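You operate a simulated robot arm through the tools that you are given. There is no shell and no other tool. Be economical: measure what you need, move in short steps, check, and stop when the job is done.

Carry out the task below with a simulated robot arm. There is one attempt and no reset: what you move stays moved.

Task
Pack the gold parts tin with 3 bolts and 3 washers and put its lid on.
Fine: from the hopper, the bolts first, then the washers, dial set for each; teal slide back out; nothing else in it, nothing spilt. Where these are worked on the way, their far stop is far enough and under half their travel is too little: teal slide.

The check looks at the end state, three seconds after you hand in, the way a careful person would. Anything else that was tipped, shoved, dropped, spilled or broken makes it a failure. Lids that push on must go on centred and level and be pressed home; caps that screw on are set level and turned clockwise until they are tight.

Robot
A 7-joint arm with a two-finger parallel gripper, fixed in place. Base frame: the origin is at the foot of the arm, x ahead of it, y to its left, z up; the work surface is at about z = 0.86. Units: m, rad, N and s.
With the tool pointing down near the work surface it reaches from about 0.24 to 0.68 m from the base axis. Its first joint turns from -1.152 to 1.152 rad. Payload 2.4 kg.
Tool frame: the origin (TCP) lies between the finger pads and is the grasp point; the fingertips stand 0.03 m ahead of it; z points along the fingers, y is the line along which they close. Largest opening 0.094 m; finger width 0.028, thickness 0.01; the body of the gripper, 0.05 by 0.096 m, starts 0.055 m behind the TCP.
Orientation is told as [roll, pitch, yaw] about the base's x, y, z axes, in that order, counted from this pose: with the fingers straight down and closing along the base's y, the tool's x points along the base's -x, its y along +y and its z along -z.

Tools
- The arm moves only by the tool jog_arm. Its argument "commands" is a list of rows, each a list of 3 entries, a list of its own where there are three numbers: the closure in counts, from 0 (fully open) to 255 (shut), then the shift along the tool's x, y, z in mm, then the turn, a rotation vector about the tool's x, y, z in rad. In form: [[fingers, [dx, dy, dz], [wx, wy, wz]], ...]. A call has 1 to 8 rows; each row is the pose to reach, as a shift and turn from the pose commanded when the call began, along the tool's axes at that moment. Each row takes 0.2 s and may step no farther than 0.05 m and 0.15 rad from the row before; otherwise, or with a gripper value out of range, the whole call is refused. A pose out of reach is approached as far as the arm can. The call stops where the force on the tool passes 40 N (or 10 N more than at its start, if that is more) or the arm is blocked; 0.2 s more then pass. The fingers move at their own pace (about 0.153 m/s each) and stop on an object; they squeeze with about 26 N. The grip force told is the motor's: it shows also when the fingers shut on nothing. Time passes only in rows, and 0.2 s behind the last, so rows that repeat a pose let the fingers close. It gives the time, the measured TCP pose, the force on the tool (base axes), the opening and the grip force at its end, in the units of the frame above (readings bear some noise), with the torque about the TCP (base axes, N m) and any sound that the robot's microphone picked up.
- Cameras (640 x 400 px; columns grow to the right, rows downward): "scene" is fixed at [0.0447, 0.48, 1.4458]; the picture's right is [-0.70, -0.71, 0.00], its down [-0.40, 0.39, -0.83] and it looks along [0.59, -0.58, -0.56] (base axes); focal length 366 px, centre (320, 200). "wrist" rides on the gripper at [0.076, 0.014, -0.102] in the tool frame; the picture's right is [-0.18, 0.98, 0.00], its down [-0.75, -0.14, -0.64] and it looks along [-0.63, -0.12, 0.77] (tool axes); focal length 243 px, centre (320, 200). There is no depth. A picture from a camera that has moved, and an enlarged one, comes with that camera's place and axes in the base frame and with its lens.
- capture(camera): a new picture of that camera. The clock stands still meanwhile.
- inspect(camera, box): a new picture of the part [left, top, right, bottom] of that camera's present view, enlarged. The clock stands still meanwhile.
- sign_off(): hands the job in; it is judged then, once.

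Go step by step. Nothing tells you positions but the pictures and the camera data: compare them with the known pose of the tool, close in by small moves and look again before you grip or let go. The budget is 120 turns and 76 pictures, counting those below and the enlarged ones. Unless the task says otherwise, let go and move clear before handing in, and close with one line.

The tools are called after "Emit:" as name(argument=value, ...) on one line, values as JSON. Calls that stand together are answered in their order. jog_arm: Moves the arm, as the interface text tells. Its arguments: {"type":"object","properties":{"commands":{"type":"array","items":{"type":"array"}}},"required":["commands"]} The other tools are called the same way: capture (camera) takes a picture; inspect (camera, box) takes an enlarged picture of a part of a camera's view; sign_off () hands the job in.

At the start:

```text
clock: 0.0
tool_pos: [0.3784, -0.1214, 1.2146]
ee_rot: [0.0, 0.0, -0.001]
force: [-0.5, 0.0, 0.3]
wrist_torque: [0.01, -0.01, 0.01]
grip_width: 0.0936
grasp_force: 0.1
```

scene: 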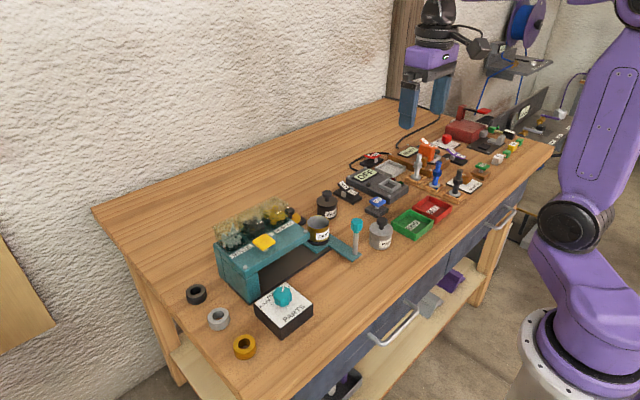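
wrist: 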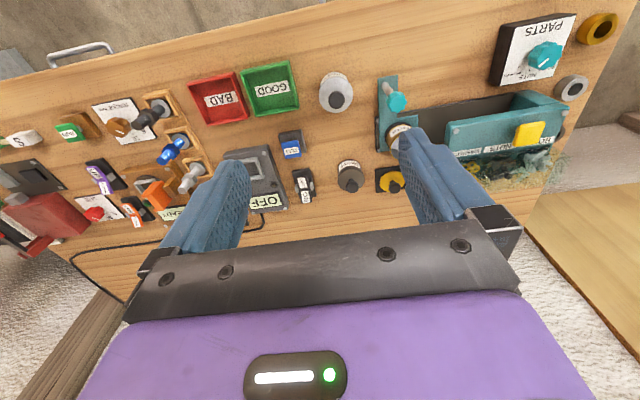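

I see a teal hopper with a slide, a dial box labelled PARTS, and several tins and lids. I'll look closer before moving.

Emit:
inspect(camera="scene", box=[170, 180, 330, 360])

Emit:
inspect(camera="scene", box=[280, 140, 480, 270])

Emit:
inspect(camera="wrist", box=[360, 0, 640, 200])

```text
2.22 times, centred on (250, 270) of scene
camera zoom: at [0.0447, 0.48, 1.4458], right [-0.7, -0.71, 0.0], down [-0.4, 0.39, -0.83], along [0.59, -0.58, -0.56], focal length 813 px, centre (476, 44)
```

zoom: 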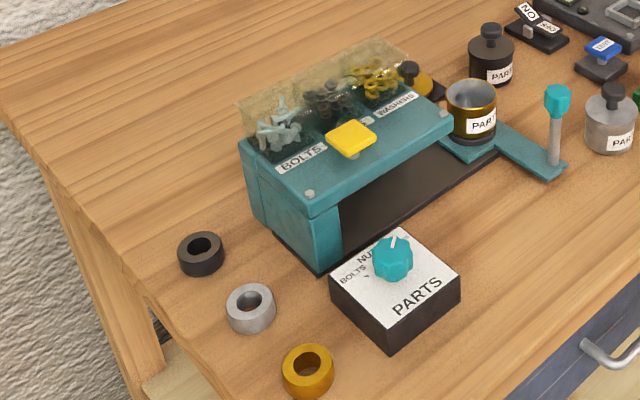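

```text
3.08 times, centred on (380, 205) of scene
camera zoom: at [0.0447, 0.48, 1.4458], right [-0.7, -0.71, 0.0], down [-0.4, 0.39, -0.83], along [0.59, -0.58, -0.56], focal length 1125 px, centre (135, 185)
```

zoom: 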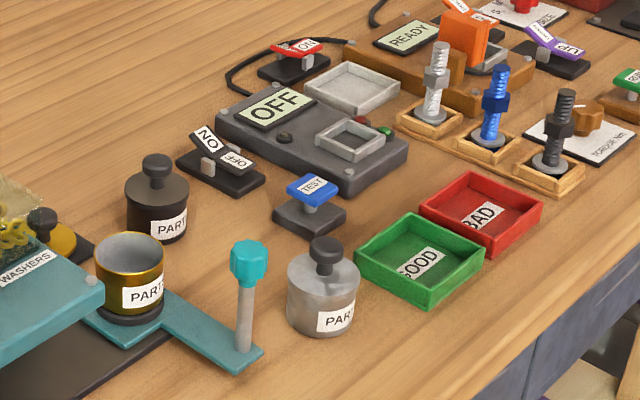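

```text
2.00 times, centred on (500, 100) of wrist
camera zoom: at [0.3011, -0.1057, 1.3171], right [0.18, 0.98, 0.0], down [0.75, -0.14, 0.64], along [0.63, -0.12, -0.77], focal length 485 px, centre (-40, 400)
```

zoom: 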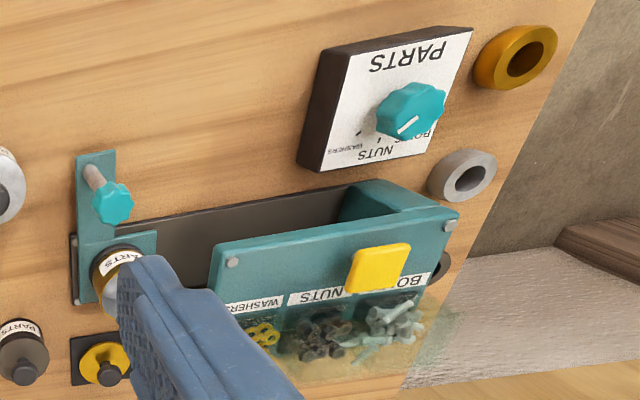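

The gold tin sits in the slide cradle at about (0.52, 0.02). The dial knob is near (0.423, 0.202, 0.914), the yellow button near (0.513, 0.173, 0.975) and the slide handle near (0.438, -0.018, 0.95). I'll move above the dial for a closer look.

Emit:
jog_arm(commands=[[0, [-3, 45, 19], [0, 0, 0]], [0, [-6, 90, 38], [0, 0, 0]], [0, [-9, 135, 56], [0, 0, 0]], [0, [-12, 180, 75], [0, 0, 0]], [0, [-15, 225, 94], [0, 0, 0]], [0, [-18, 268, 112], [0, 0, 0]], [0, [-20, 300, 125], [0, 0, 0]], [0, [-22, 321, 135], [0, 0, 0]]])

Emit:
capture(camera="wrist")

```text
clock: 1.8
tool_pos: [0.3992, 0.2003, 1.0787]
ee_rot: [0.001, -0.003, 0.0]
force: [0.4, 0.0, 0.7]
wrist_torque: [-0.03, 0.01, 0.0]
grip_width: 0.0943
grasp_force: 0.0
```

```text
70 pictures are left
camera wrist: at [0.3235, 0.2154, 1.1815], right [0.18, 0.98, 0.0], down [0.75, -0.14, 0.64], along [0.63, -0.12, -0.77], focal length 243 px, centre (320, 200)
```

wrist: 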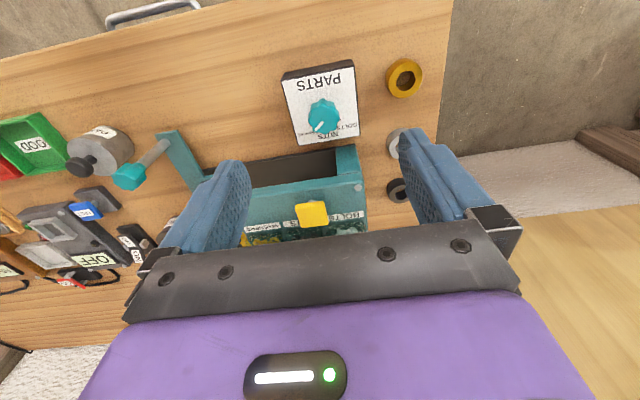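

The dial is in view; I'll enlarge it to read the pointer and labels.

Emit:
inspect(camera="wrist", box=[265, 50, 385, 160])

Emit:
inspect(camera="scene", box=[240, 180, 370, 280])

```text
3.64 times, centred on (325, 105) of wrist
camera zoom: at [0.3235, 0.2154, 1.1815], right [0.18, 0.98, 0.0], down [0.75, -0.14, 0.64], along [0.63, -0.12, -0.77], focal length 882 px, centre (302, 546)
```

zoom: 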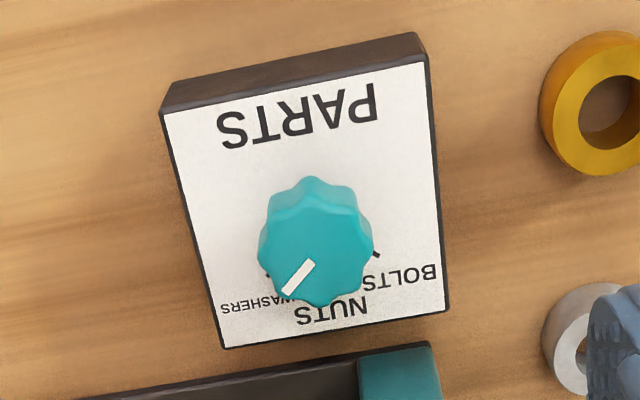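

```text
4.00 times, centred on (305, 230) of scene
camera zoom: at [0.0447, 0.48, 1.4458], right [-0.7, -0.71, 0.0], down [-0.4, 0.39, -0.83], along [0.59, -0.58, -0.56], focal length 1463 px, centre (380, 80)
```

zoom: 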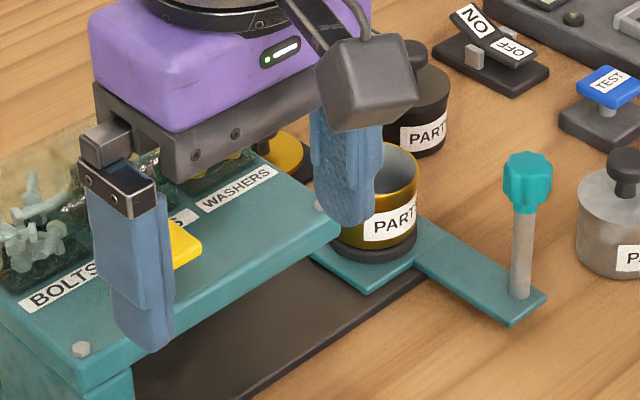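

The dial pointer is at WASHERS now, and BOLTS lies about 100° counter-clockwise seen from above. I'll turn the wrist to match the pointer and come down over the knob.

Emit:
jog_arm(commands=[[70, [-6, 0, 15], [0, 0, 0.145]], [70, [-12, 0, 30], [0, 0, 0.29]], [70, [-18, 0, 45], [0, 0, 0.435]], [70, [-23, 0, 60], [0, 0, 0.58]], [70, [-23, 0, 75], [0, 0, 0.725]], [70, [-23, 0, 90], [0, 0, 0.87]], [70, [-23, 0, 100], [0, 0, 0.87]]])

Emit:
capture(camera="wrist")

Emit:
inspect(camera="scene", box=[210, 220, 350, 330])

```text
clock: 3.4
tool_pos: [0.4217, 0.1994, 0.9797]
ee_rot: [-0.001, 0.001, -0.874]
force: [-0.6, -0.1, -0.6]
wrist_torque: [0.02, 0.0, 0.0]
grip_width: 0.0684
grasp_force: 0.0
```

```text
67 pictures are left
camera wrist: at [0.384, 0.2688, 1.0825], right [0.87, 0.49, 0.0], down [0.38, -0.67, 0.64], along [0.32, -0.56, -0.77], focal length 243 px, centre (320, 200)
```

wrist: 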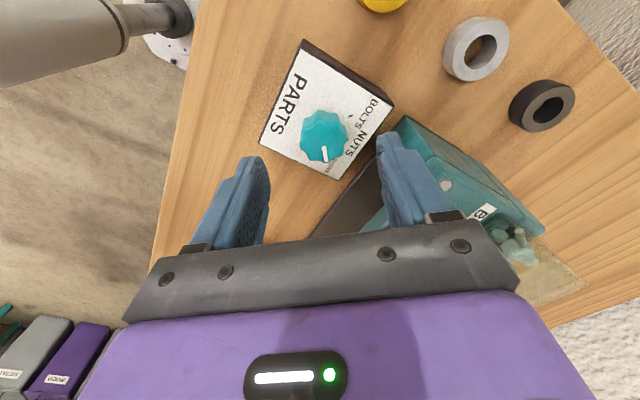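

```text
3.64 times, centred on (280, 275) of scene
camera zoom: at [0.0447, 0.48, 1.4458], right [-0.7, -0.71, 0.0], down [-0.4, 0.39, -0.83], along [0.59, -0.58, -0.56], focal length 1330 px, centre (466, -73)
```

zoom: 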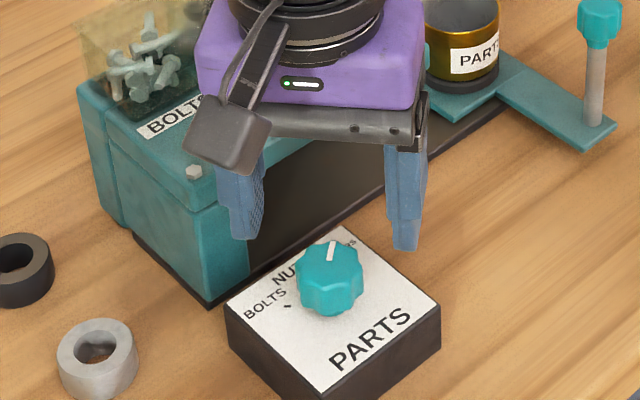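

The fingers line up with the knob at about (0.424, 0.2005). I'll come down around it and close.

Emit:
jog_arm(commands=[[70, [0, 2, 25], [0, 0, 0]], [70, [0, 2, 52], [0, 0, 0]], [255, [0, 2, 52], [0, 0, 0]], [255, [0, 2, 52], [0, 0, 0]]])

Emit:
inspect(camera="scene", box=[210, 220, 350, 330])

```text
clock: 4.4
tool_pos: [0.4239, 0.2021, 0.9282]
ee_rot: [0.001, 0.002, -0.87]
force: [-3.1, 0.1, 1.5]
wrist_torque: [-0.01, -0.05, -0.01]
grip_width: 0.0325
grasp_force: 44.8
```

```text
3.64 times, centred on (280, 275) of scene
camera zoom: at [0.0446, 0.48, 1.4458], right [-0.7, -0.71, 0.0], down [-0.4, 0.39, -0.83], along [0.59, -0.58, -0.56], focal length 1330 px, centre (466, -73)
```

zoom: 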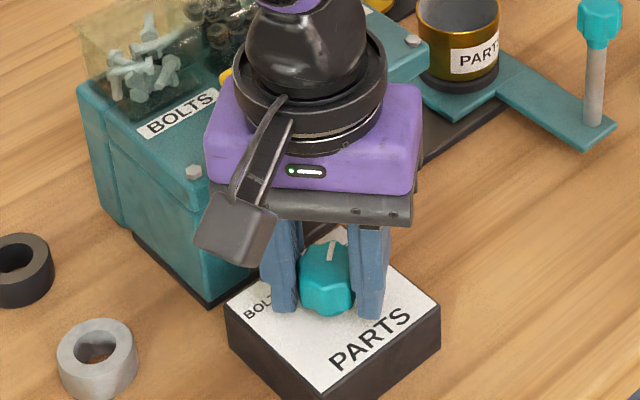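

The knob is gripped (32.5 mm). I'll turn it counter-clockwise toward BOLTS.

Emit:
jog_arm(commands=[[255, [0, 0, 0], [0, 0, -0.14]], [255, [0, 0, 0], [0, 0, -0.28]], [255, [0, 0, 0], [0, 0, -0.42]], [255, [0, 0, 0], [0, 0, -0.56]], [255, [0, 0, 0], [0, 0, -0.7]], [255, [0, 0, 0], [0, 0, -0.84]], [255, [0, 0, 0], [0, 0, -0.98]]])

```text
clock: 6.0
tool_pos: [0.4217, 0.201, 0.9271]
ee_rot: [-0.003, 0.002, 0.112]
force: [-13.6, -19.1, 13.2]
wrist_torque: [-0.27, -0.78, -0.07]
grip_width: 0.0325
grasp_force: 44.8
```

The knob turned, but a side load has built up. I'll open to relieve it and check the pointer.

Emit:
jog_arm(commands=[[100, [0, 0, 0], [0, 0, 0]], [100, [0, 0, 0], [0, 0, 0]]])

Emit:
inspect(camera="wrist", box=[250, 40, 410, 180])

Emit:
inspect(camera="scene", box=[210, 220, 350, 330])

```text
clock: 6.6
tool_pos: [0.4246, 0.2029, 0.9279]
ee_rot: [-0.002, -0.001, 0.112]
force: [0.6, 0.4, 0.0]
wrist_torque: [-0.01, -0.01, -0.01]
grip_width: 0.0571
grasp_force: 0.0
```

```text
2.86 times, centred on (330, 110) of wrist
camera zoom: at [0.3469, 0.2089, 1.0304], right [0.07, 1.0, 0.0], down [0.76, -0.06, 0.64], along [0.64, -0.05, -0.77], focal length 693 px, centre (291, 457)
```

zoom: 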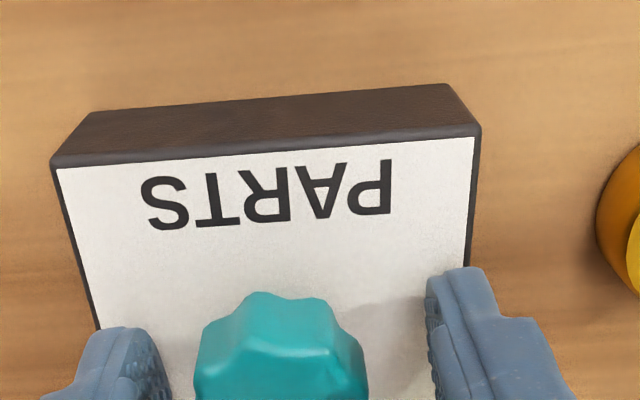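

```text
3.64 times, centred on (280, 275) of scene
camera zoom: at [0.0447, 0.48, 1.4458], right [-0.7, -0.71, 0.0], down [-0.4, 0.39, -0.83], along [0.59, -0.58, -0.56], focal length 1330 px, centre (466, -73)
```

zoom: 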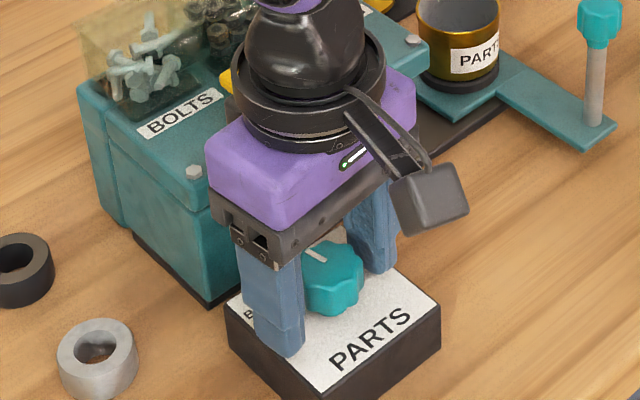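

The knob centre is a few mm off my line, toward -x and -y. I'll recentre, regrip and go on turning about 0.75 rad.

Emit:
jog_arm(commands=[[100, [2, -3, 0], [0, 0, 0]], [255, [2, -3, 0], [0, 0, 0]], [255, [2, -3, 0], [0, 0, 0]], [255, [2, -3, 0], [0, 0, -0.14]], [255, [2, -3, 0], [0, 0, -0.28]], [255, [2, -3, 0], [0, 0, -0.42]], [255, [2, -3, 0], [0, 0, -0.56]], [255, [2, -3, 0], [0, 0, -0.7]]])

Emit:
jog_arm(commands=[[100, [0, 0, 0], [0, 0, 0]], [100, [0, 0, 0], [0, 0, 0]], [100, [0, 0, -40], [0, 0, 0]], [100, [0, 0, -80], [0, 0, 0]]])

Emit:
inspect(camera="wrist", box=[240, 40, 420, 180])

```text
clock: 8.4
tool_pos: [0.4224, 0.1985, 0.9282]
ee_rot: [-0.002, -0.003, 0.812]
force: [8.7, -0.4, -3.7]
wrist_torque: [0.3, -0.58, -0.04]
grip_width: 0.0326
grasp_force: 44.9
```

```text
clock: 9.4
tool_pos: [0.4232, 0.1977, 1.008]
ee_rot: [0.001, -0.001, 0.809]
force: [0.5, 0.1, 0.3]
wrist_torque: [0.02, 0.0, 0.01]
grip_width: 0.0572
grasp_force: 0.1
```

```text
2.86 times, centred on (330, 110) of wrist
camera zoom: at [0.3595, 0.1529, 1.1119], right [-0.59, 0.81, 0.0], down [0.62, 0.45, 0.64], along [0.52, 0.38, -0.77], focal length 693 px, centre (291, 457)
```

zoom: 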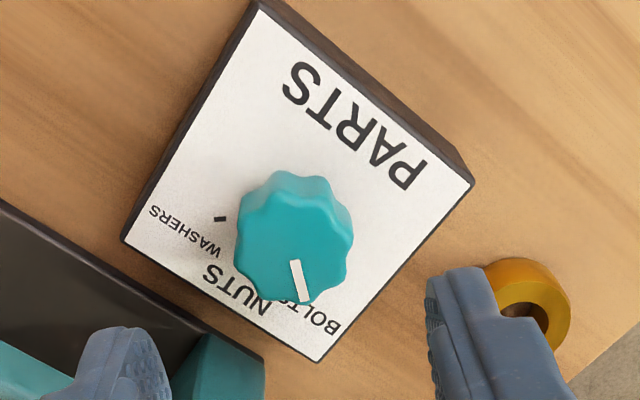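

The pointer seems to be near BOLTS. I'll move over to the slide handle and check the dial on the way.

Emit:
jog_arm(commands=[[100, [20, -20, -40], [0, 0, 0.14]], [100, [45, -45, -62], [0, 0, 0.28]], [100, [70, -75, -62], [0, 0, 0.42]], [100, [98, -105, -62], [0, 0, 0.56]], [100, [123, -135, -62], [0, 0, 0.7]], [100, [146, -160, -62], [0, 0, 0.81]]])

Emit:
inspect(camera="scene", box=[240, 260, 330, 350])

Emit:
capture(camera="wrist")

```text
clock: 10.8
tool_pos: [0.4376, -0.0204, 1.07]
ee_rot: [0.0, 0.0, -0.001]
force: [-0.5, 0.3, -0.5]
wrist_torque: [0.01, 0.03, -0.01]
grip_width: 0.0571
grasp_force: 0.0
```

```text
4.44 times, centred on (285, 305) of scene
camera zoom: at [0.0447, 0.48, 1.4458], right [-0.7, -0.71, 0.0], down [-0.4, 0.39, -0.83], along [0.59, -0.58, -0.56], focal length 1625 px, centre (476, -267)
```

zoom: 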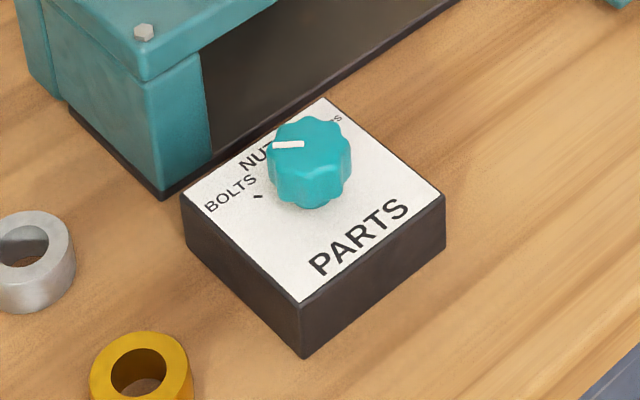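

```text
60 pictures are left
camera wrist: at [0.3609, -0.0055, 1.1718], right [0.19, 0.98, 0.0], down [0.75, -0.14, 0.64], along [0.63, -0.12, -0.77], focal length 243 px, centre (320, 200)
```

wrist: 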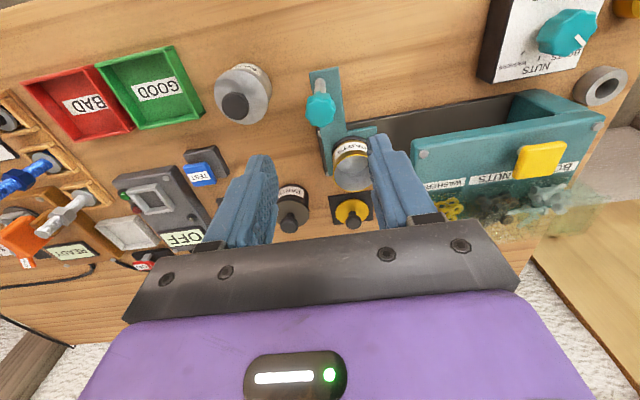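

The dial pointer is on the BOLTS tick (about 45°), and the handle knob is at (0.4386, -0.0195, 0.95). I'll come down on it and grip.

Emit:
jog_arm(commands=[[100, [-1, 1, 40], [0, 0, 0]], [100, [-1, 1, 80], [0, 0, 0]], [100, [-1, 1, 114], [0, 0, 0]], [255, [-1, 1, 114], [0, 0, 0]], [255, [-1, 1, 114], [0, 0, 0]]])

Emit:
inspect(camera="scene", box=[270, 180, 420, 280])

```text
clock: 12.0
tool_pos: [0.4377, -0.0183, 0.9545]
ee_rot: [-0.001, 0.001, 0.001]
force: [-6.6, -1.2, 2.4]
wrist_torque: [-0.04, -0.33, 0.01]
grip_width: 0.0246
grasp_force: 45.2
```

```text
4.00 times, centred on (345, 230) of scene
camera zoom: at [0.0444, 0.48, 1.4458], right [-0.7, -0.71, 0.0], down [-0.4, 0.39, -0.83], along [0.59, -0.58, -0.56], focal length 1463 px, centre (220, 80)
```

zoom: 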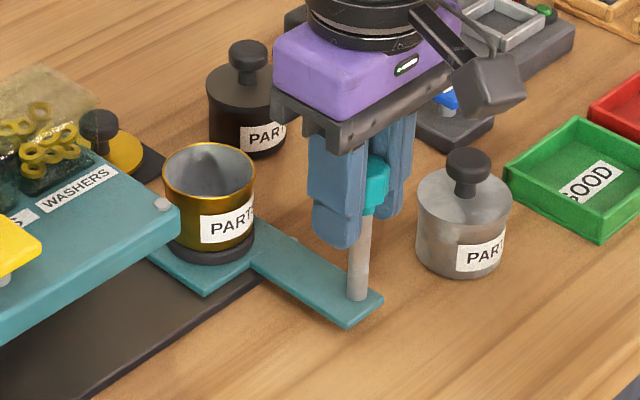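

The handle is gripped. I'll push the slide gently toward +y.

Emit:
jog_arm(commands=[[255, [0, 8, 0], [0, 0, 0]], [255, [0, 20, 0], [0, 0, 0]], [255, [0, 32, 0], [0, 0, 0]], [255, [0, 44, 0], [0, 0, 0]], [255, [0, 56, 0], [0, 0, 0]], [255, [0, 68, 0], [0, 0, 0]], [255, [0, 80, 0], [0, 0, 0]]])

Emit:
capture(camera="scene")

```text
clock: 13.6
tool_pos: [0.438, 0.0641, 0.9552]
ee_rot: [-0.002, 0.003, 0.001]
force: [-10.4, -0.3, 1.2]
wrist_torque: [0.02, 0.83, 0.07]
grip_width: 0.0247
grasp_force: 44.7
```

```text
58 pictures are left
```

scene: 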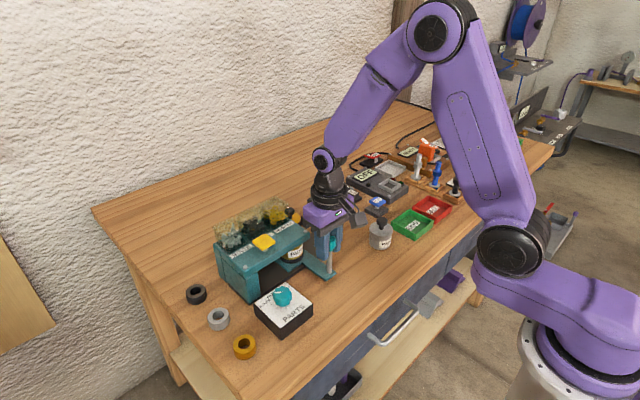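

It's sliding freely. I'll keep going toward the far stop.

Emit:
jog_arm(commands=[[255, [0, 8, 0], [0, 0, 0]], [255, [0, 16, 0], [0, 0, 0]], [255, [0, 24, 0], [0, 0, 0]], [255, [0, 32, 0], [0, 0, 0]], [255, [0, 40, 0], [0, 0, 0]], [255, [0, 48, 0], [0, 0, 0]]])

Emit:
inspect(camera="scene", box=[210, 190, 370, 310])

```text
clock: 14.8
tool_pos: [0.438, 0.0948, 0.9555]
ee_rot: [-0.006, 0.006, -0.009]
force: [-2.7, -7.0, 6.9]
wrist_torque: [-0.22, -0.17, 0.07]
grip_width: 0.0248
grasp_force: 45.0
stopped in row 6: the force on the tool passed its limit at 47 N (the readings are from after the stop); the commanded pose is now the measured one
```

```text
3.33 times, centred on (290, 250) of scene
camera zoom: at [0.0445, 0.4798, 1.4459], right [-0.7, -0.71, 0.0], down [-0.4, 0.39, -0.83], along [0.59, -0.58, -0.56], focal length 1219 px, centre (420, 33)
```

zoom: 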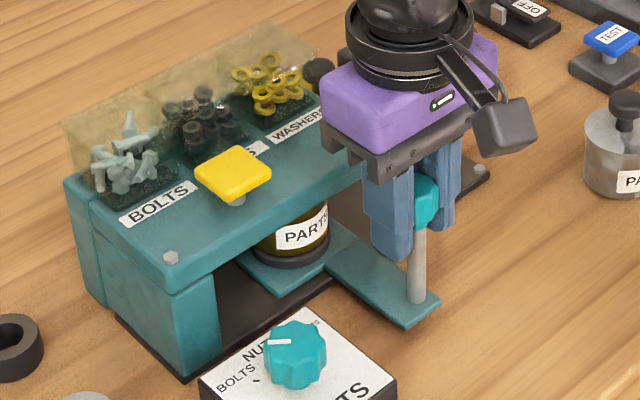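

The slide hit its far stop with 113 mm of travel, and the tin is under the hopper. I'll release the handle, rise, and move near the button to check its position.

Emit:
jog_arm(commands=[[110, [0, 0, 0], [0, 0, 0]], [110, [0, 0, 0], [0, 0, 0]], [110, [0, 0, -40], [0, 0, 0]], [110, [0, 0, -80], [0, 0, 0]], [255, [-10, 30, -110], [0, 0, 0]], [255, [-20, 60, -130], [0, 0, 0]], [255, [-30, 78, -130], [0, 0, 0]]])

Emit:
capture(camera="wrist")

Emit:
inspect(camera="scene", box=[210, 190, 370, 310])

```text
clock: 16.4
tool_pos: [0.47, 0.1759, 1.0839]
ee_rot: [-0.005, 0.007, -0.006]
force: [0.3, 1.5, 0.5]
wrist_torque: [0.0, 0.0, -0.02]
grip_width: 0.0001
grasp_force: 26.3
```

```text
56 pictures are left
camera wrist: at [0.3947, 0.1913, 1.1865], right [0.19, 0.98, -0.01], down [0.76, -0.14, 0.64], along [0.62, -0.13, -0.77], focal length 243 px, centre (320, 200)
```

wrist: 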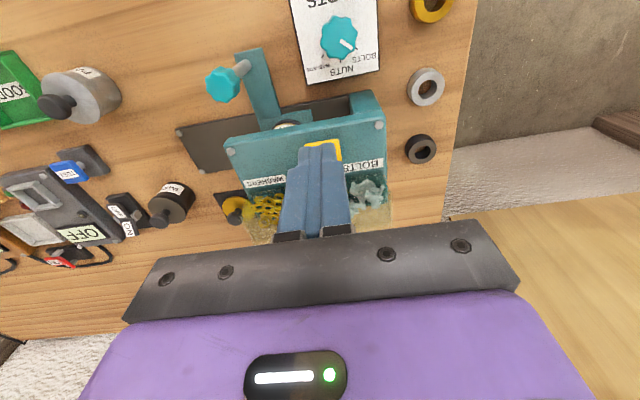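

```text
3.33 times, centred on (290, 250) of scene
camera zoom: at [0.0447, 0.48, 1.4458], right [-0.7, -0.71, 0.0], down [-0.4, 0.39, -0.83], along [0.59, -0.58, -0.56], focal length 1219 px, centre (420, 33)
```

zoom: 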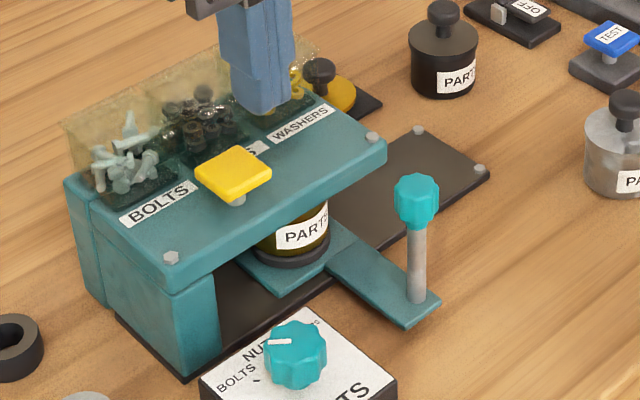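

The button is still at about (0.512, 0.173), and the tin sits under the chute. I'll hover the closed fingertips just above the button and check.

Emit:
jog_arm(commands=[[255, [-20, -2, 10], [0, 0, 0]], [255, [-41, -3, 35], [0, 0, 0]], [255, [-41, -3, 60], [0, 0, 0]]])

Emit:
inspect(camera="scene", box=[200, 180, 320, 270])

Emit:
inspect(camera="wrist", box=[240, 80, 420, 240])

```text
clock: 17.2
tool_pos: [0.5112, 0.1705, 1.0218]
ee_rot: [-0.007, 0.006, -0.007]
force: [0.2, -0.1, -1.3]
wrist_torque: [0.0, 0.01, 0.0]
grip_width: 0.0002
grasp_force: 25.6
```

```text
4.44 times, centred on (260, 225) of scene
camera zoom: at [0.0447, 0.48, 1.4458], right [-0.7, -0.71, 0.0], down [-0.4, 0.39, -0.83], along [0.59, -0.58, -0.56], focal length 1625 px, centre (587, 89)
```

zoom: 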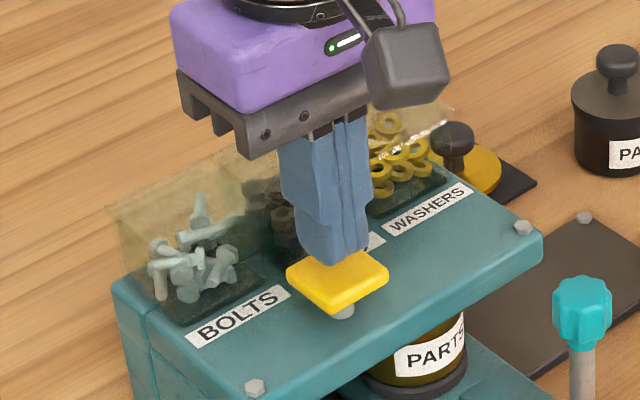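

```text
2.50 times, centred on (330, 160) of wrist
camera zoom: at [0.4358, 0.1877, 1.1251], right [0.19, 0.98, -0.01], down [0.76, -0.14, 0.64], along [0.63, -0.13, -0.77], focal length 606 px, centre (295, 300)
```

zoom: 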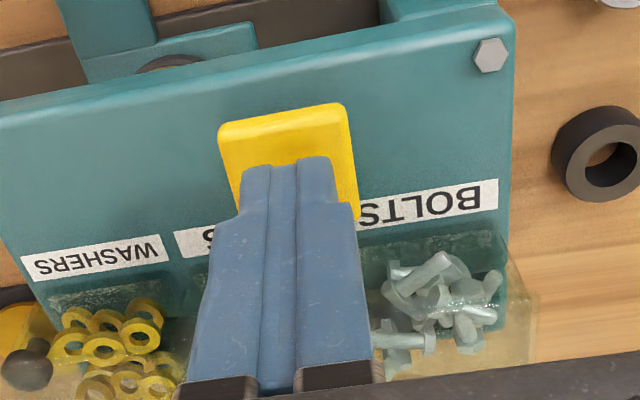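

The fingertips are over the button, a little toward the back, so I'll shift 5 mm toward the base. I'll press in small steps and watch force and sound.

Emit:
jog_arm(commands=[[255, [5, 2, 5], [0, 0, 0]], [255, [5, 2, 12], [0, 0, 0]], [255, [5, 2, 17], [0, 0, 0]]])

Emit:
inspect(camera="scene", box=[200, 180, 320, 270])

```text
clock: 18.1
tool_pos: [0.5075, 0.1737, 1.0057]
ee_rot: [-0.008, 0.004, -0.006]
force: [0.5, -0.9, 1.4]
wrist_torque: [-0.01, 0.01, -0.02]
grip_width: 0.0
grasp_force: 25.9
```

```text
4.44 times, centred on (260, 225) of scene
camera zoom: at [0.0447, 0.48, 1.4458], right [-0.7, -0.71, 0.0], down [-0.4, 0.39, -0.83], along [0.59, -0.58, -0.56], focal length 1625 px, centre (587, 89)
```

zoom: 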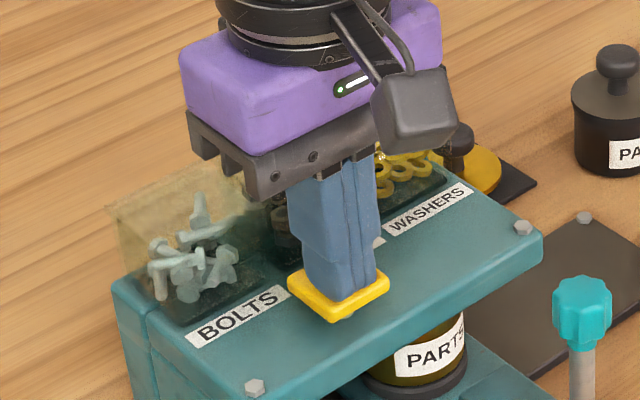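

The button seems to have moved down some already. I'll continue in 2 mm steps.

Emit:
jog_arm(commands=[[255, [0, 0, 2], [0, 0, 0]], [255, [0, 0, 4], [0, 0, 0]], [255, [0, 0, 4], [0, 0, 0]]])

```text
clock: 18.9
tool_pos: [0.5051, 0.1746, 1.0017]
ee_rot: [-0.006, 0.006, -0.007]
force: [-1.1, -1.1, 1.6]
wrist_torque: [-0.01, -0.03, -0.04]
grip_width: 0.0
grasp_force: 25.9
heard: click
```

I heard a click. I'll lift off the button and check that it comes back up.

Emit:
jog_arm(commands=[[255, [0, 0, -8], [0, 0, 0]], [255, [0, 0, -20], [0, 0, 0]], [255, [0, 0, -20], [0, 0, 0]]])

Emit:
inspect(camera="scene", box=[200, 180, 320, 270])

```text
clock: 19.6
tool_pos: [0.5064, 0.1715, 1.0221]
ee_rot: [-0.007, 0.006, -0.007]
force: [-0.2, 0.8, 0.0]
wrist_torque: [-0.02, -0.02, 0.01]
grip_width: 0.0
grasp_force: 26.5
```

```text
4.44 times, centred on (260, 225) of scene
camera zoom: at [0.0447, 0.48, 1.4458], right [-0.7, -0.71, 0.0], down [-0.4, 0.39, -0.83], along [0.59, -0.58, -0.56], focal length 1625 px, centre (587, 89)
```

zoom: 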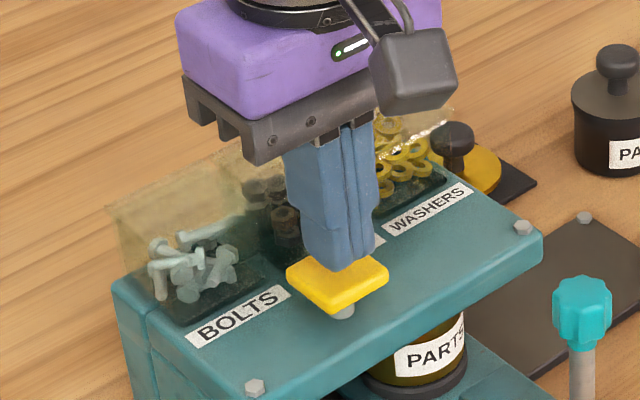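

The bolt bin is one bolt lower and the button is back up, so one press drops one bolt. Here is press two.

Emit:
jog_arm(commands=[[255, [0, 0, 12], [0, 0, 0]], [255, [0, 0, 17], [0, 0, 0]], [255, [0, 0, 20.5], [0, 0, 0]], [255, [0, 0, 20.5], [0, 0, 0]], [255, [0, 0, 10], [0, 0, 0]], [255, [0, 0, 0], [0, 0, 0]], [255, [0, 0, 0], [0, 0, 0]]])

Emit:
inspect(camera="scene", box=[200, 180, 320, 270])

```text
clock: 21.2
tool_pos: [0.5043, 0.1725, 1.0216]
ee_rot: [-0.006, 0.007, -0.007]
force: [-0.3, 0.2, -0.1]
wrist_torque: [-0.01, 0.02, -0.03]
grip_width: 0.0
grasp_force: 26.5
heard: click
```

```text
4.44 times, centred on (260, 225) of scene
camera zoom: at [0.0447, 0.48, 1.4458], right [-0.7, -0.71, 0.0], down [-0.4, 0.39, -0.83], along [0.59, -0.58, -0.56], focal length 1625 px, centre (587, 89)
```

zoom: 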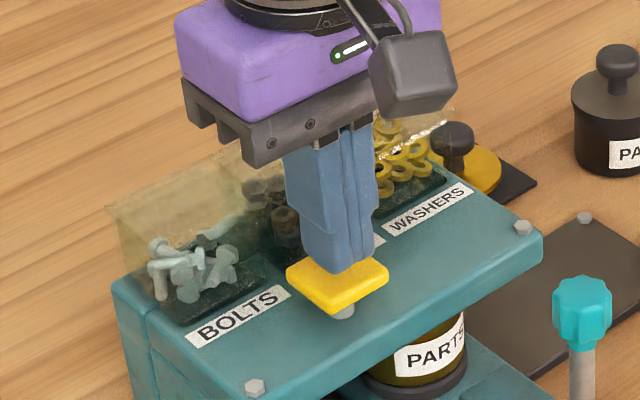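

I heard the second click. Here is press three.

Emit:
jog_arm(commands=[[255, [0, 0, 12], [0, 0, 0]], [255, [0, 0, 17], [0, 0, 0]], [255, [0, 0, 20.5], [0, 0, 0]], [255, [0, 0, 20.5], [0, 0, 0]], [255, [0, 0, 10], [0, 0, 0]], [255, [0, 0, 0], [0, 0, 0]], [255, [0, 0, 0], [0, 0, 0]]])

Emit:
inspect(camera="scene", box=[200, 180, 320, 270])

```text
clock: 22.9
tool_pos: [0.505, 0.1729, 1.022]
ee_rot: [-0.008, 0.008, -0.007]
force: [0.9, -0.4, 0.1]
wrist_torque: [0.01, 0.0, -0.01]
grip_width: 0.0
grasp_force: 25.9
heard: click
```

```text
4.44 times, centred on (260, 225) of scene
camera zoom: at [0.0447, 0.48, 1.4458], right [-0.7, -0.71, 0.0], down [-0.4, 0.39, -0.83], along [0.59, -0.58, -0.56], focal length 1625 px, centre (587, 89)
```

zoom: 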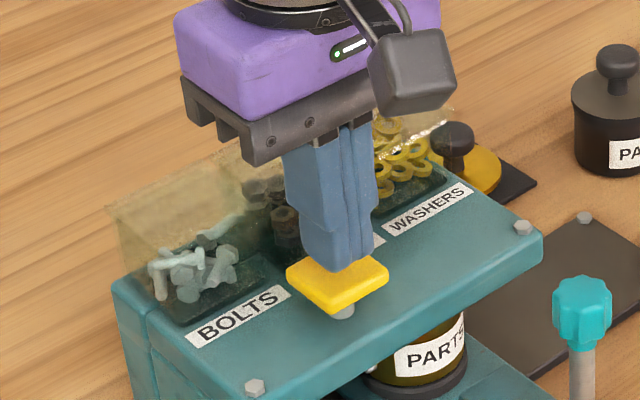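

A pale spot has appeared beside the tin's base. I'll look closer before going on.

Emit:
inspect(camera="scene", box=[270, 240, 320, 280])

```text
10.00 times, centred on (295, 260) of scene
camera zoom: at [0.0447, 0.48, 1.4458], right [-0.7, -0.71, 0.0], down [-0.4, 0.39, -0.83], along [0.59, -0.58, -0.56], focal length 3657 px, centre (570, -400)
```

zoom: 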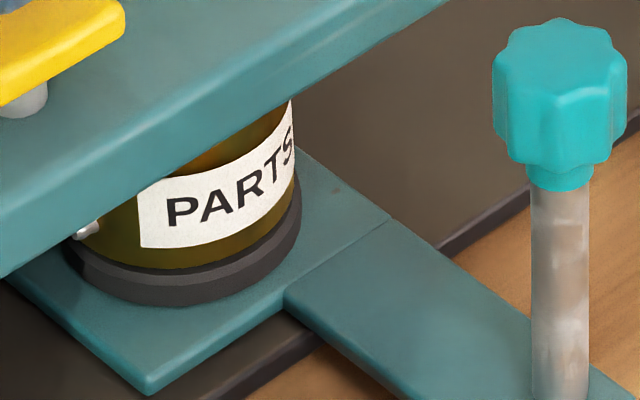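

Something like a bolt appears to rest beside the tin on the +y side. I'll back off and tilt the camera to look under the hopper.

Emit:
jog_arm(commands=[[255, [0, 0, -40], [0, 0, 0]], [255, [30, -10, -70], [0, 0, 0]], [255, [70, -20, -70], [0, 0, 0]], [255, [110, -35, -60], [0, -0.14, 0]], [255, [140, -45, -45], [0, -0.28, 0]], [255, [150, -50, -30], [0, -0.42, 0]], [255, [150, -55, -15], [0, -0.56, 0]], [255, [150, -55, 0], [0, -0.65, 0]]])

Emit:
capture(camera="wrist")

```text
clock: 24.9
tool_pos: [0.3773, 0.0844, 1.0232]
ee_rot: [-0.017, -0.641, -0.133]
force: [0.4, -0.5, -0.2]
wrist_torque: [0.0, 0.04, 0.0]
grip_width: 0.0
grasp_force: 26.1
out of reach, approached as far as the arm can: row 6, 7
stopped in row 8: the arm was blocked; the commanded pose is now the measured one
```

```text
47 pictures are left
camera wrist: at [0.2578, 0.1174, 1.0601], right [0.29, 0.95, 0.1], down [0.2, -0.16, 0.97], along [0.94, -0.26, -0.23], focal length 243 px, centre (320, 200)
```

wrist: 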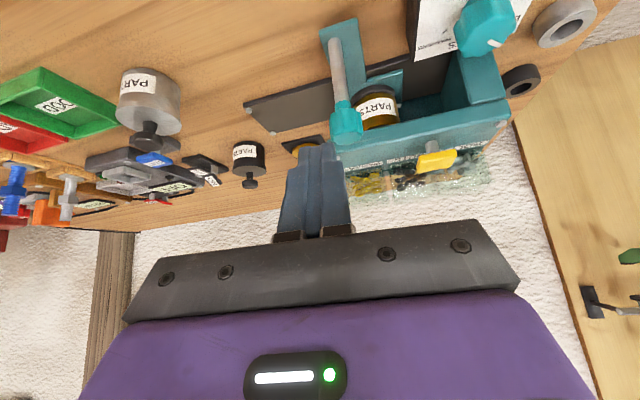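

The view is good enough; I'll enlarge the tin area.

Emit:
inspect(camera="wrist", box=[320, 60, 480, 170])

```text
3.64 times, centred on (400, 115) of wrist
camera zoom: at [0.2578, 0.1174, 1.0601], right [0.29, 0.95, 0.1], down [0.2, -0.16, 0.97], along [0.94, -0.26, -0.23], focal length 882 px, centre (29, 509)
```

zoom: 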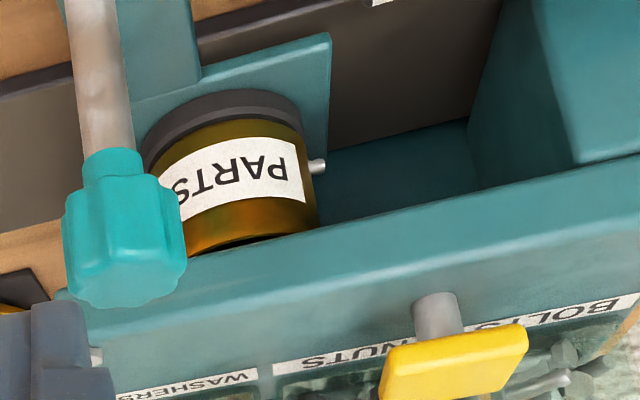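

A bolt's end sticks out beside the tin on the +y side, so at least one missed. I'll straighten up, pull the slide back out and look at everything.

Emit:
jog_arm(commands=[[100, [0, 0, -15], [0, 0.14, 0]], [100, [0, 0, -30], [0, 0.28, 0]], [100, [0, 0, -40], [0, 0.42, 0]], [100, [0, 0, -40], [0, 0.56, 0]], [100, [0, 0, -40], [0, 0.64, 0]]])

```text
clock: 26.1
tool_pos: [0.3531, 0.0893, 1.0561]
ee_rot: [-0.012, -0.001, -0.144]
force: [0.9, 0.0, 0.2]
wrist_torque: [-0.02, -0.03, -0.01]
grip_width: 0.0571
grasp_force: 0.1
```

Next is back to the handle knob.

Emit:
jog_arm(commands=[[100, [-40, 10, 0], [-0.006, 0, -0.07]], [100, [-83, 19, 10], [-0.012, 0, -0.144]], [100, [-83, 19, 50], [-0.012, 0, -0.144]], [100, [-83, 19, 75], [-0.012, 0, -0.144]]])

Emit:
inspect(camera="scene", box=[240, 200, 380, 300])

```text
clock: 27.1
tool_pos: [0.4395, 0.095, 0.9806]
ee_rot: [-0.003, -0.005, 0.0]
force: [1.1, -0.1, -0.3]
wrist_torque: [0.02, 0.02, -0.03]
grip_width: 0.0572
grasp_force: 0.0
```

```text
4.00 times, centred on (310, 250) of scene
camera zoom: at [0.0447, 0.48, 1.4458], right [-0.7, -0.71, 0.0], down [-0.4, 0.39, -0.83], along [0.59, -0.58, -0.56], focal length 1463 px, centre (360, 0)
```

zoom: 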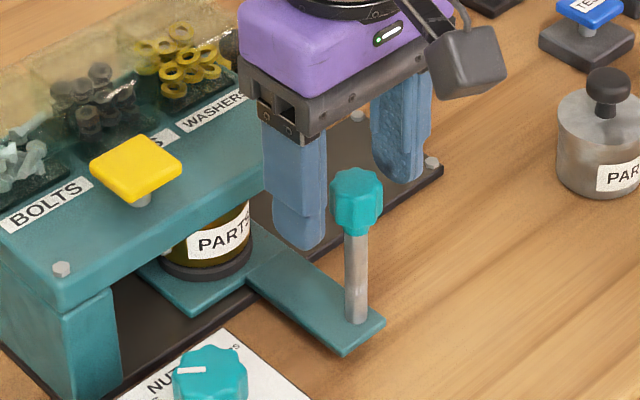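

I'll grip the knob and test a small push toward +y, to learn whether it was really at the stop.

Emit:
jog_arm(commands=[[100, [0, 0, 25], [0, 0, 0]], [255, [0, 0, 25], [0, 0, 0]], [255, [0, 0, 25], [0, 0, 0]], [255, [0, 4, 25], [0, 0, 0]], [255, [0, 8, 25], [0, 0, 0]]])

```text
clock: 28.3
tool_pos: [0.4386, 0.0948, 0.956]
ee_rot: [-0.008, 0.003, -0.007]
force: [-1.8, -6.2, 3.9]
wrist_torque: [-0.15, -0.19, 0.06]
grip_width: 0.0248
grasp_force: 45.3
stopped in row 5: the force on the tool passed its limit at 43 N (the readings are from after the stop); the commanded pose is now the measured one
```

It is truly at the stop. I'll pull the slide out slowly.

Emit:
jog_arm(commands=[[255, [0, -6, 0], [0, 0, 0]], [255, [0, -14, 0], [0, 0, 0]], [255, [0, -24, 0], [0, 0, 0]], [255, [0, -34, 0], [0, 0, 0]], [255, [0, -44, 0], [0, 0, 0]], [255, [0, -54, 0], [0, 0, 0]], [255, [0, -64, 0], [0, 0, 0]], [255, [0, -72, 0], [0, 0, 0]]])

Emit:
inspect(camera="scene", box=[240, 190, 380, 300])

```text
clock: 30.1
tool_pos: [0.4392, 0.0243, 0.9553]
ee_rot: [-0.008, 0.001, -0.007]
force: [-7.1, 0.6, 25.2]
wrist_torque: [0.01, -0.04, 0.12]
grip_width: 0.0247
grasp_force: 44.9
```

```text
3.64 times, centred on (310, 245) of scene
camera zoom: at [0.0441, 0.48, 1.4458], right [-0.7, -0.71, 0.0], down [-0.4, 0.39, -0.83], along [0.59, -0.58, -0.56], focal length 1330 px, centre (356, 36)
```

zoom: 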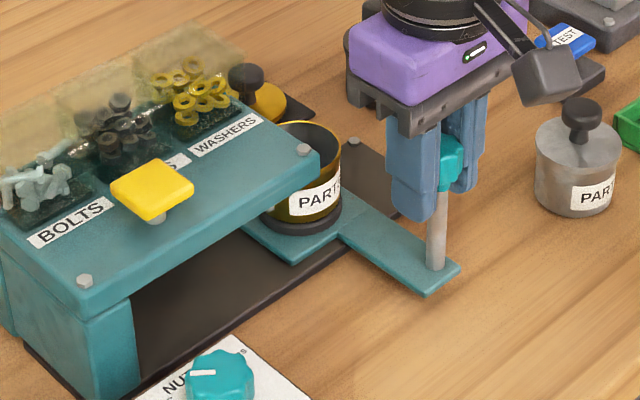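

Continuing to pull out, easing up 1 mm to relieve the vertical load.

Emit:
jog_arm(commands=[[255, [0, -6, -1], [0, 0, 0]], [255, [0, -14, -1], [0, 0, 0]], [255, [0, -22, -1], [0, 0, 0]], [255, [0, -30, -1], [0, 0, 0]], [255, [0, -38, -1], [0, 0, 0]], [255, [0, -44, -1], [0, 0, 0]]])

Emit:
inspect(camera="scene", box=[260, 190, 380, 290])

```text
clock: 31.4
tool_pos: [0.4379, -0.0156, 0.956]
ee_rot: [-0.009, 0.003, -0.007]
force: [6.0, -0.5, -8.0]
wrist_torque: [0.06, 0.23, 0.07]
grip_width: 0.0243
grasp_force: 45.6
stopped in row 6: the force on the tool passed its limit at 41 N (the readings are from after the stop); the commanded pose is now the measured one
```

```text
4.00 times, centred on (320, 240) of scene
camera zoom: at [0.0449, 0.48, 1.4458], right [-0.7, -0.71, 0.0], down [-0.4, 0.39, -0.83], along [0.59, -0.58, -0.56], focal length 1463 px, centre (320, 40)
```

zoom: 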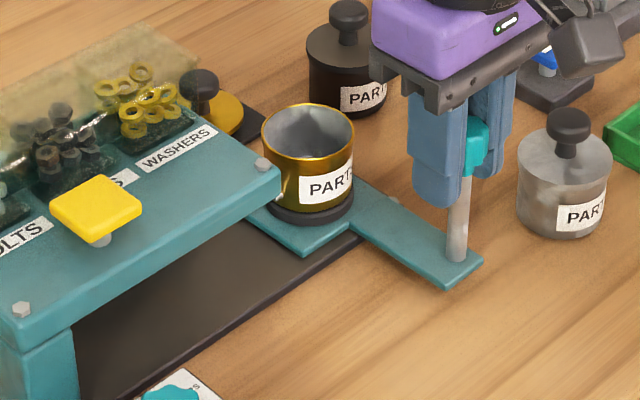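

The slide is fully out. I'll release and look into the tin from above.

Emit:
jog_arm(commands=[[90, [0, 0, 0], [0, 0, 0]], [0, [0, 0, 0], [0, 0, 0]], [0, [0, 0, -40], [0, 0, 0]], [0, [0, 5, -80], [0, 0, 0]], [0, [-10, 12, -110], [0, 0, 0]]])

Emit:
capture(camera="wrist")

Emit:
inspect(camera="scene", box=[290, 200, 350, 250])

```text
clock: 32.6
tool_pos: [0.444, -0.0042, 1.0682]
ee_rot: [-0.009, 0.005, -0.006]
force: [0.1, -0.5, -0.4]
wrist_torque: [0.03, 0.0, 0.0]
grip_width: 0.0939
grasp_force: 0.1
```

```text
42 pictures are left
camera wrist: at [0.3692, 0.0123, 1.1702], right [0.19, 0.98, -0.01], down [0.76, -0.14, 0.64], along [0.63, -0.13, -0.77], focal length 243 px, centre (320, 200)
```

wrist: 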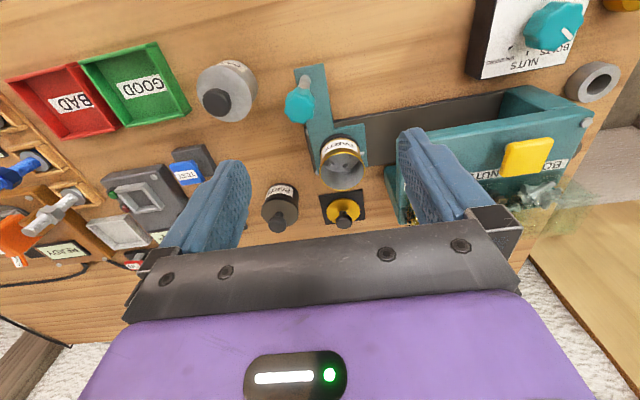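

```text
8.00 times, centred on (320, 225) of scene
camera zoom: at [0.0447, 0.48, 1.4458], right [-0.7, -0.71, 0.0], down [-0.4, 0.39, -0.83], along [0.59, -0.58, -0.56], focal length 2925 px, centre (320, 0)
```

zoom: 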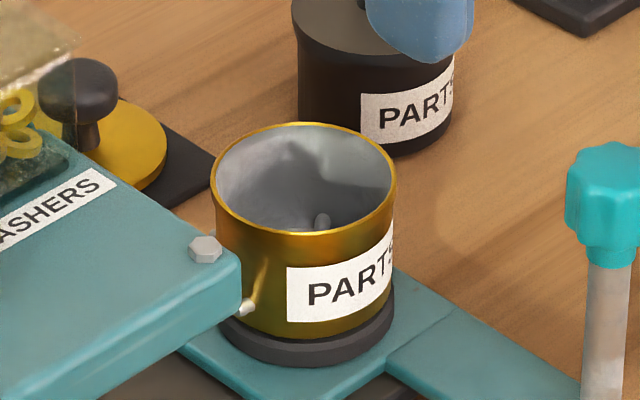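

A bolt end still shows at the tin's left side. I'll enlarge the wrist view of the tin.

Emit:
inspect(camera="wrist", box=[305, 120, 385, 200])

```text
5.00 times, centred on (345, 160) of wrist
camera zoom: at [0.3692, 0.0123, 1.1702], right [0.19, 0.98, -0.01], down [0.76, -0.14, 0.64], along [0.63, -0.13, -0.77], focal length 1213 px, centre (195, 400)
```

zoom: 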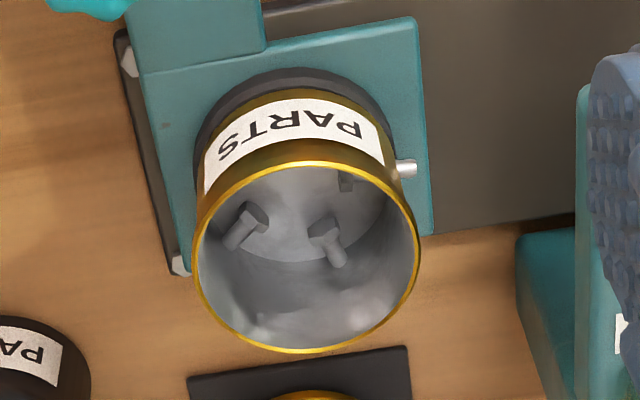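

Two bolts lie clear inside. The third seems to have its head inside and its tip through the tin wall at the +y side. I'll get a closer view to be sure.

Emit:
jog_arm(commands=[[0, [-15, 10, 20], [0, 0, 0]], [0, [-30, 15, 45], [0, 0, 0]]])

Emit:
inspect(camera="wrist", box=[290, 110, 390, 200])

```text
clock: 33.2
tool_pos: [0.4753, 0.0116, 1.023]
ee_rot: [-0.006, 0.004, -0.006]
force: [-0.2, -0.1, -0.5]
wrist_torque: [-0.02, 0.02, -0.01]
grip_width: 0.094
grasp_force: 0.1
```

```text
4.44 times, centred on (340, 155) of wrist
camera zoom: at [0.4002, 0.0275, 1.1247], right [0.19, 0.98, -0.01], down [0.75, -0.14, 0.64], along [0.63, -0.13, -0.77], focal length 1078 px, centre (231, 400)
```

zoom: 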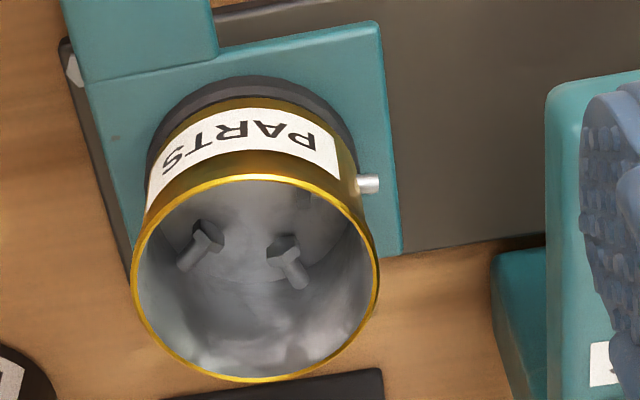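

The tin rim is centred near (0.534, 0.005, 0.920), radius about 28 mm. The bolt tip pokes out on the +y side at z ≈ 0.889. I'll straddle the tin with open fingers and nudge the tip inward by closing gradually to just the tin's width.

Emit:
jog_arm(commands=[[0, [-30, -4, 20], [0, 0, 0.13]], [0, [-59, -7, 50], [0, 0, 0.25]], [0, [-59, -7, 60], [0, 0, 0.25]]])

Emit:
capture(camera="wrist")

Emit:
inspect(camera="scene", box=[260, 170, 380, 270])

```text
clock: 34.0
tool_pos: [0.5345, 0.0038, 0.9615]
ee_rot: [-0.008, 0.001, -0.258]
force: [-0.2, 0.0, 0.2]
wrist_torque: [-0.03, -0.01, -0.02]
grip_width: 0.0941
grasp_force: 0.0
```

```text
38 pictures are left
camera wrist: at [0.4654, 0.0374, 1.0645], right [0.43, 0.9, -0.01], down [0.69, -0.32, 0.64], along [0.58, -0.28, -0.77], focal length 243 px, centre (320, 200)
```

wrist: 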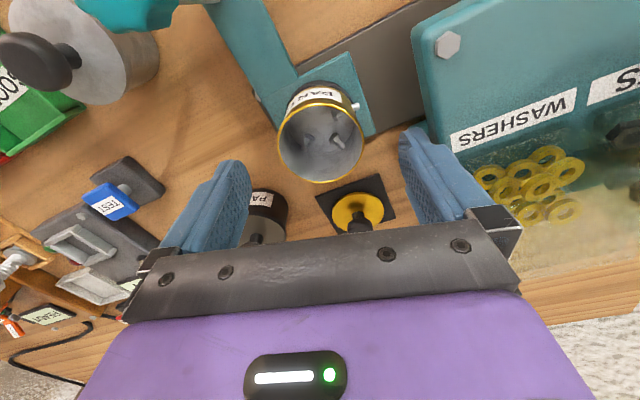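

```text
4.00 times, centred on (320, 220) of scene
camera zoom: at [0.0447, 0.48, 1.4458], right [-0.7, -0.71, 0.0], down [-0.4, 0.39, -0.83], along [0.59, -0.58, -0.56], focal length 1463 px, centre (320, 120)
```

zoom: 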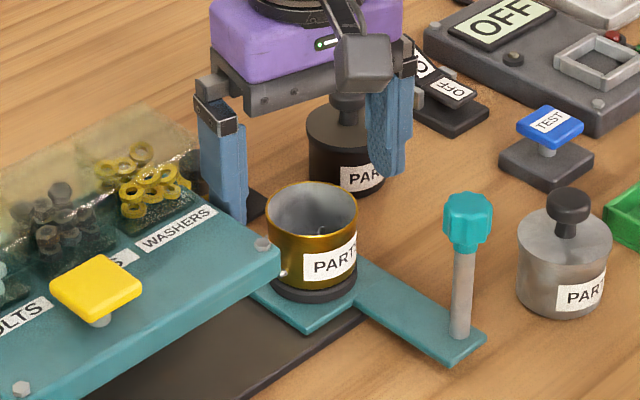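

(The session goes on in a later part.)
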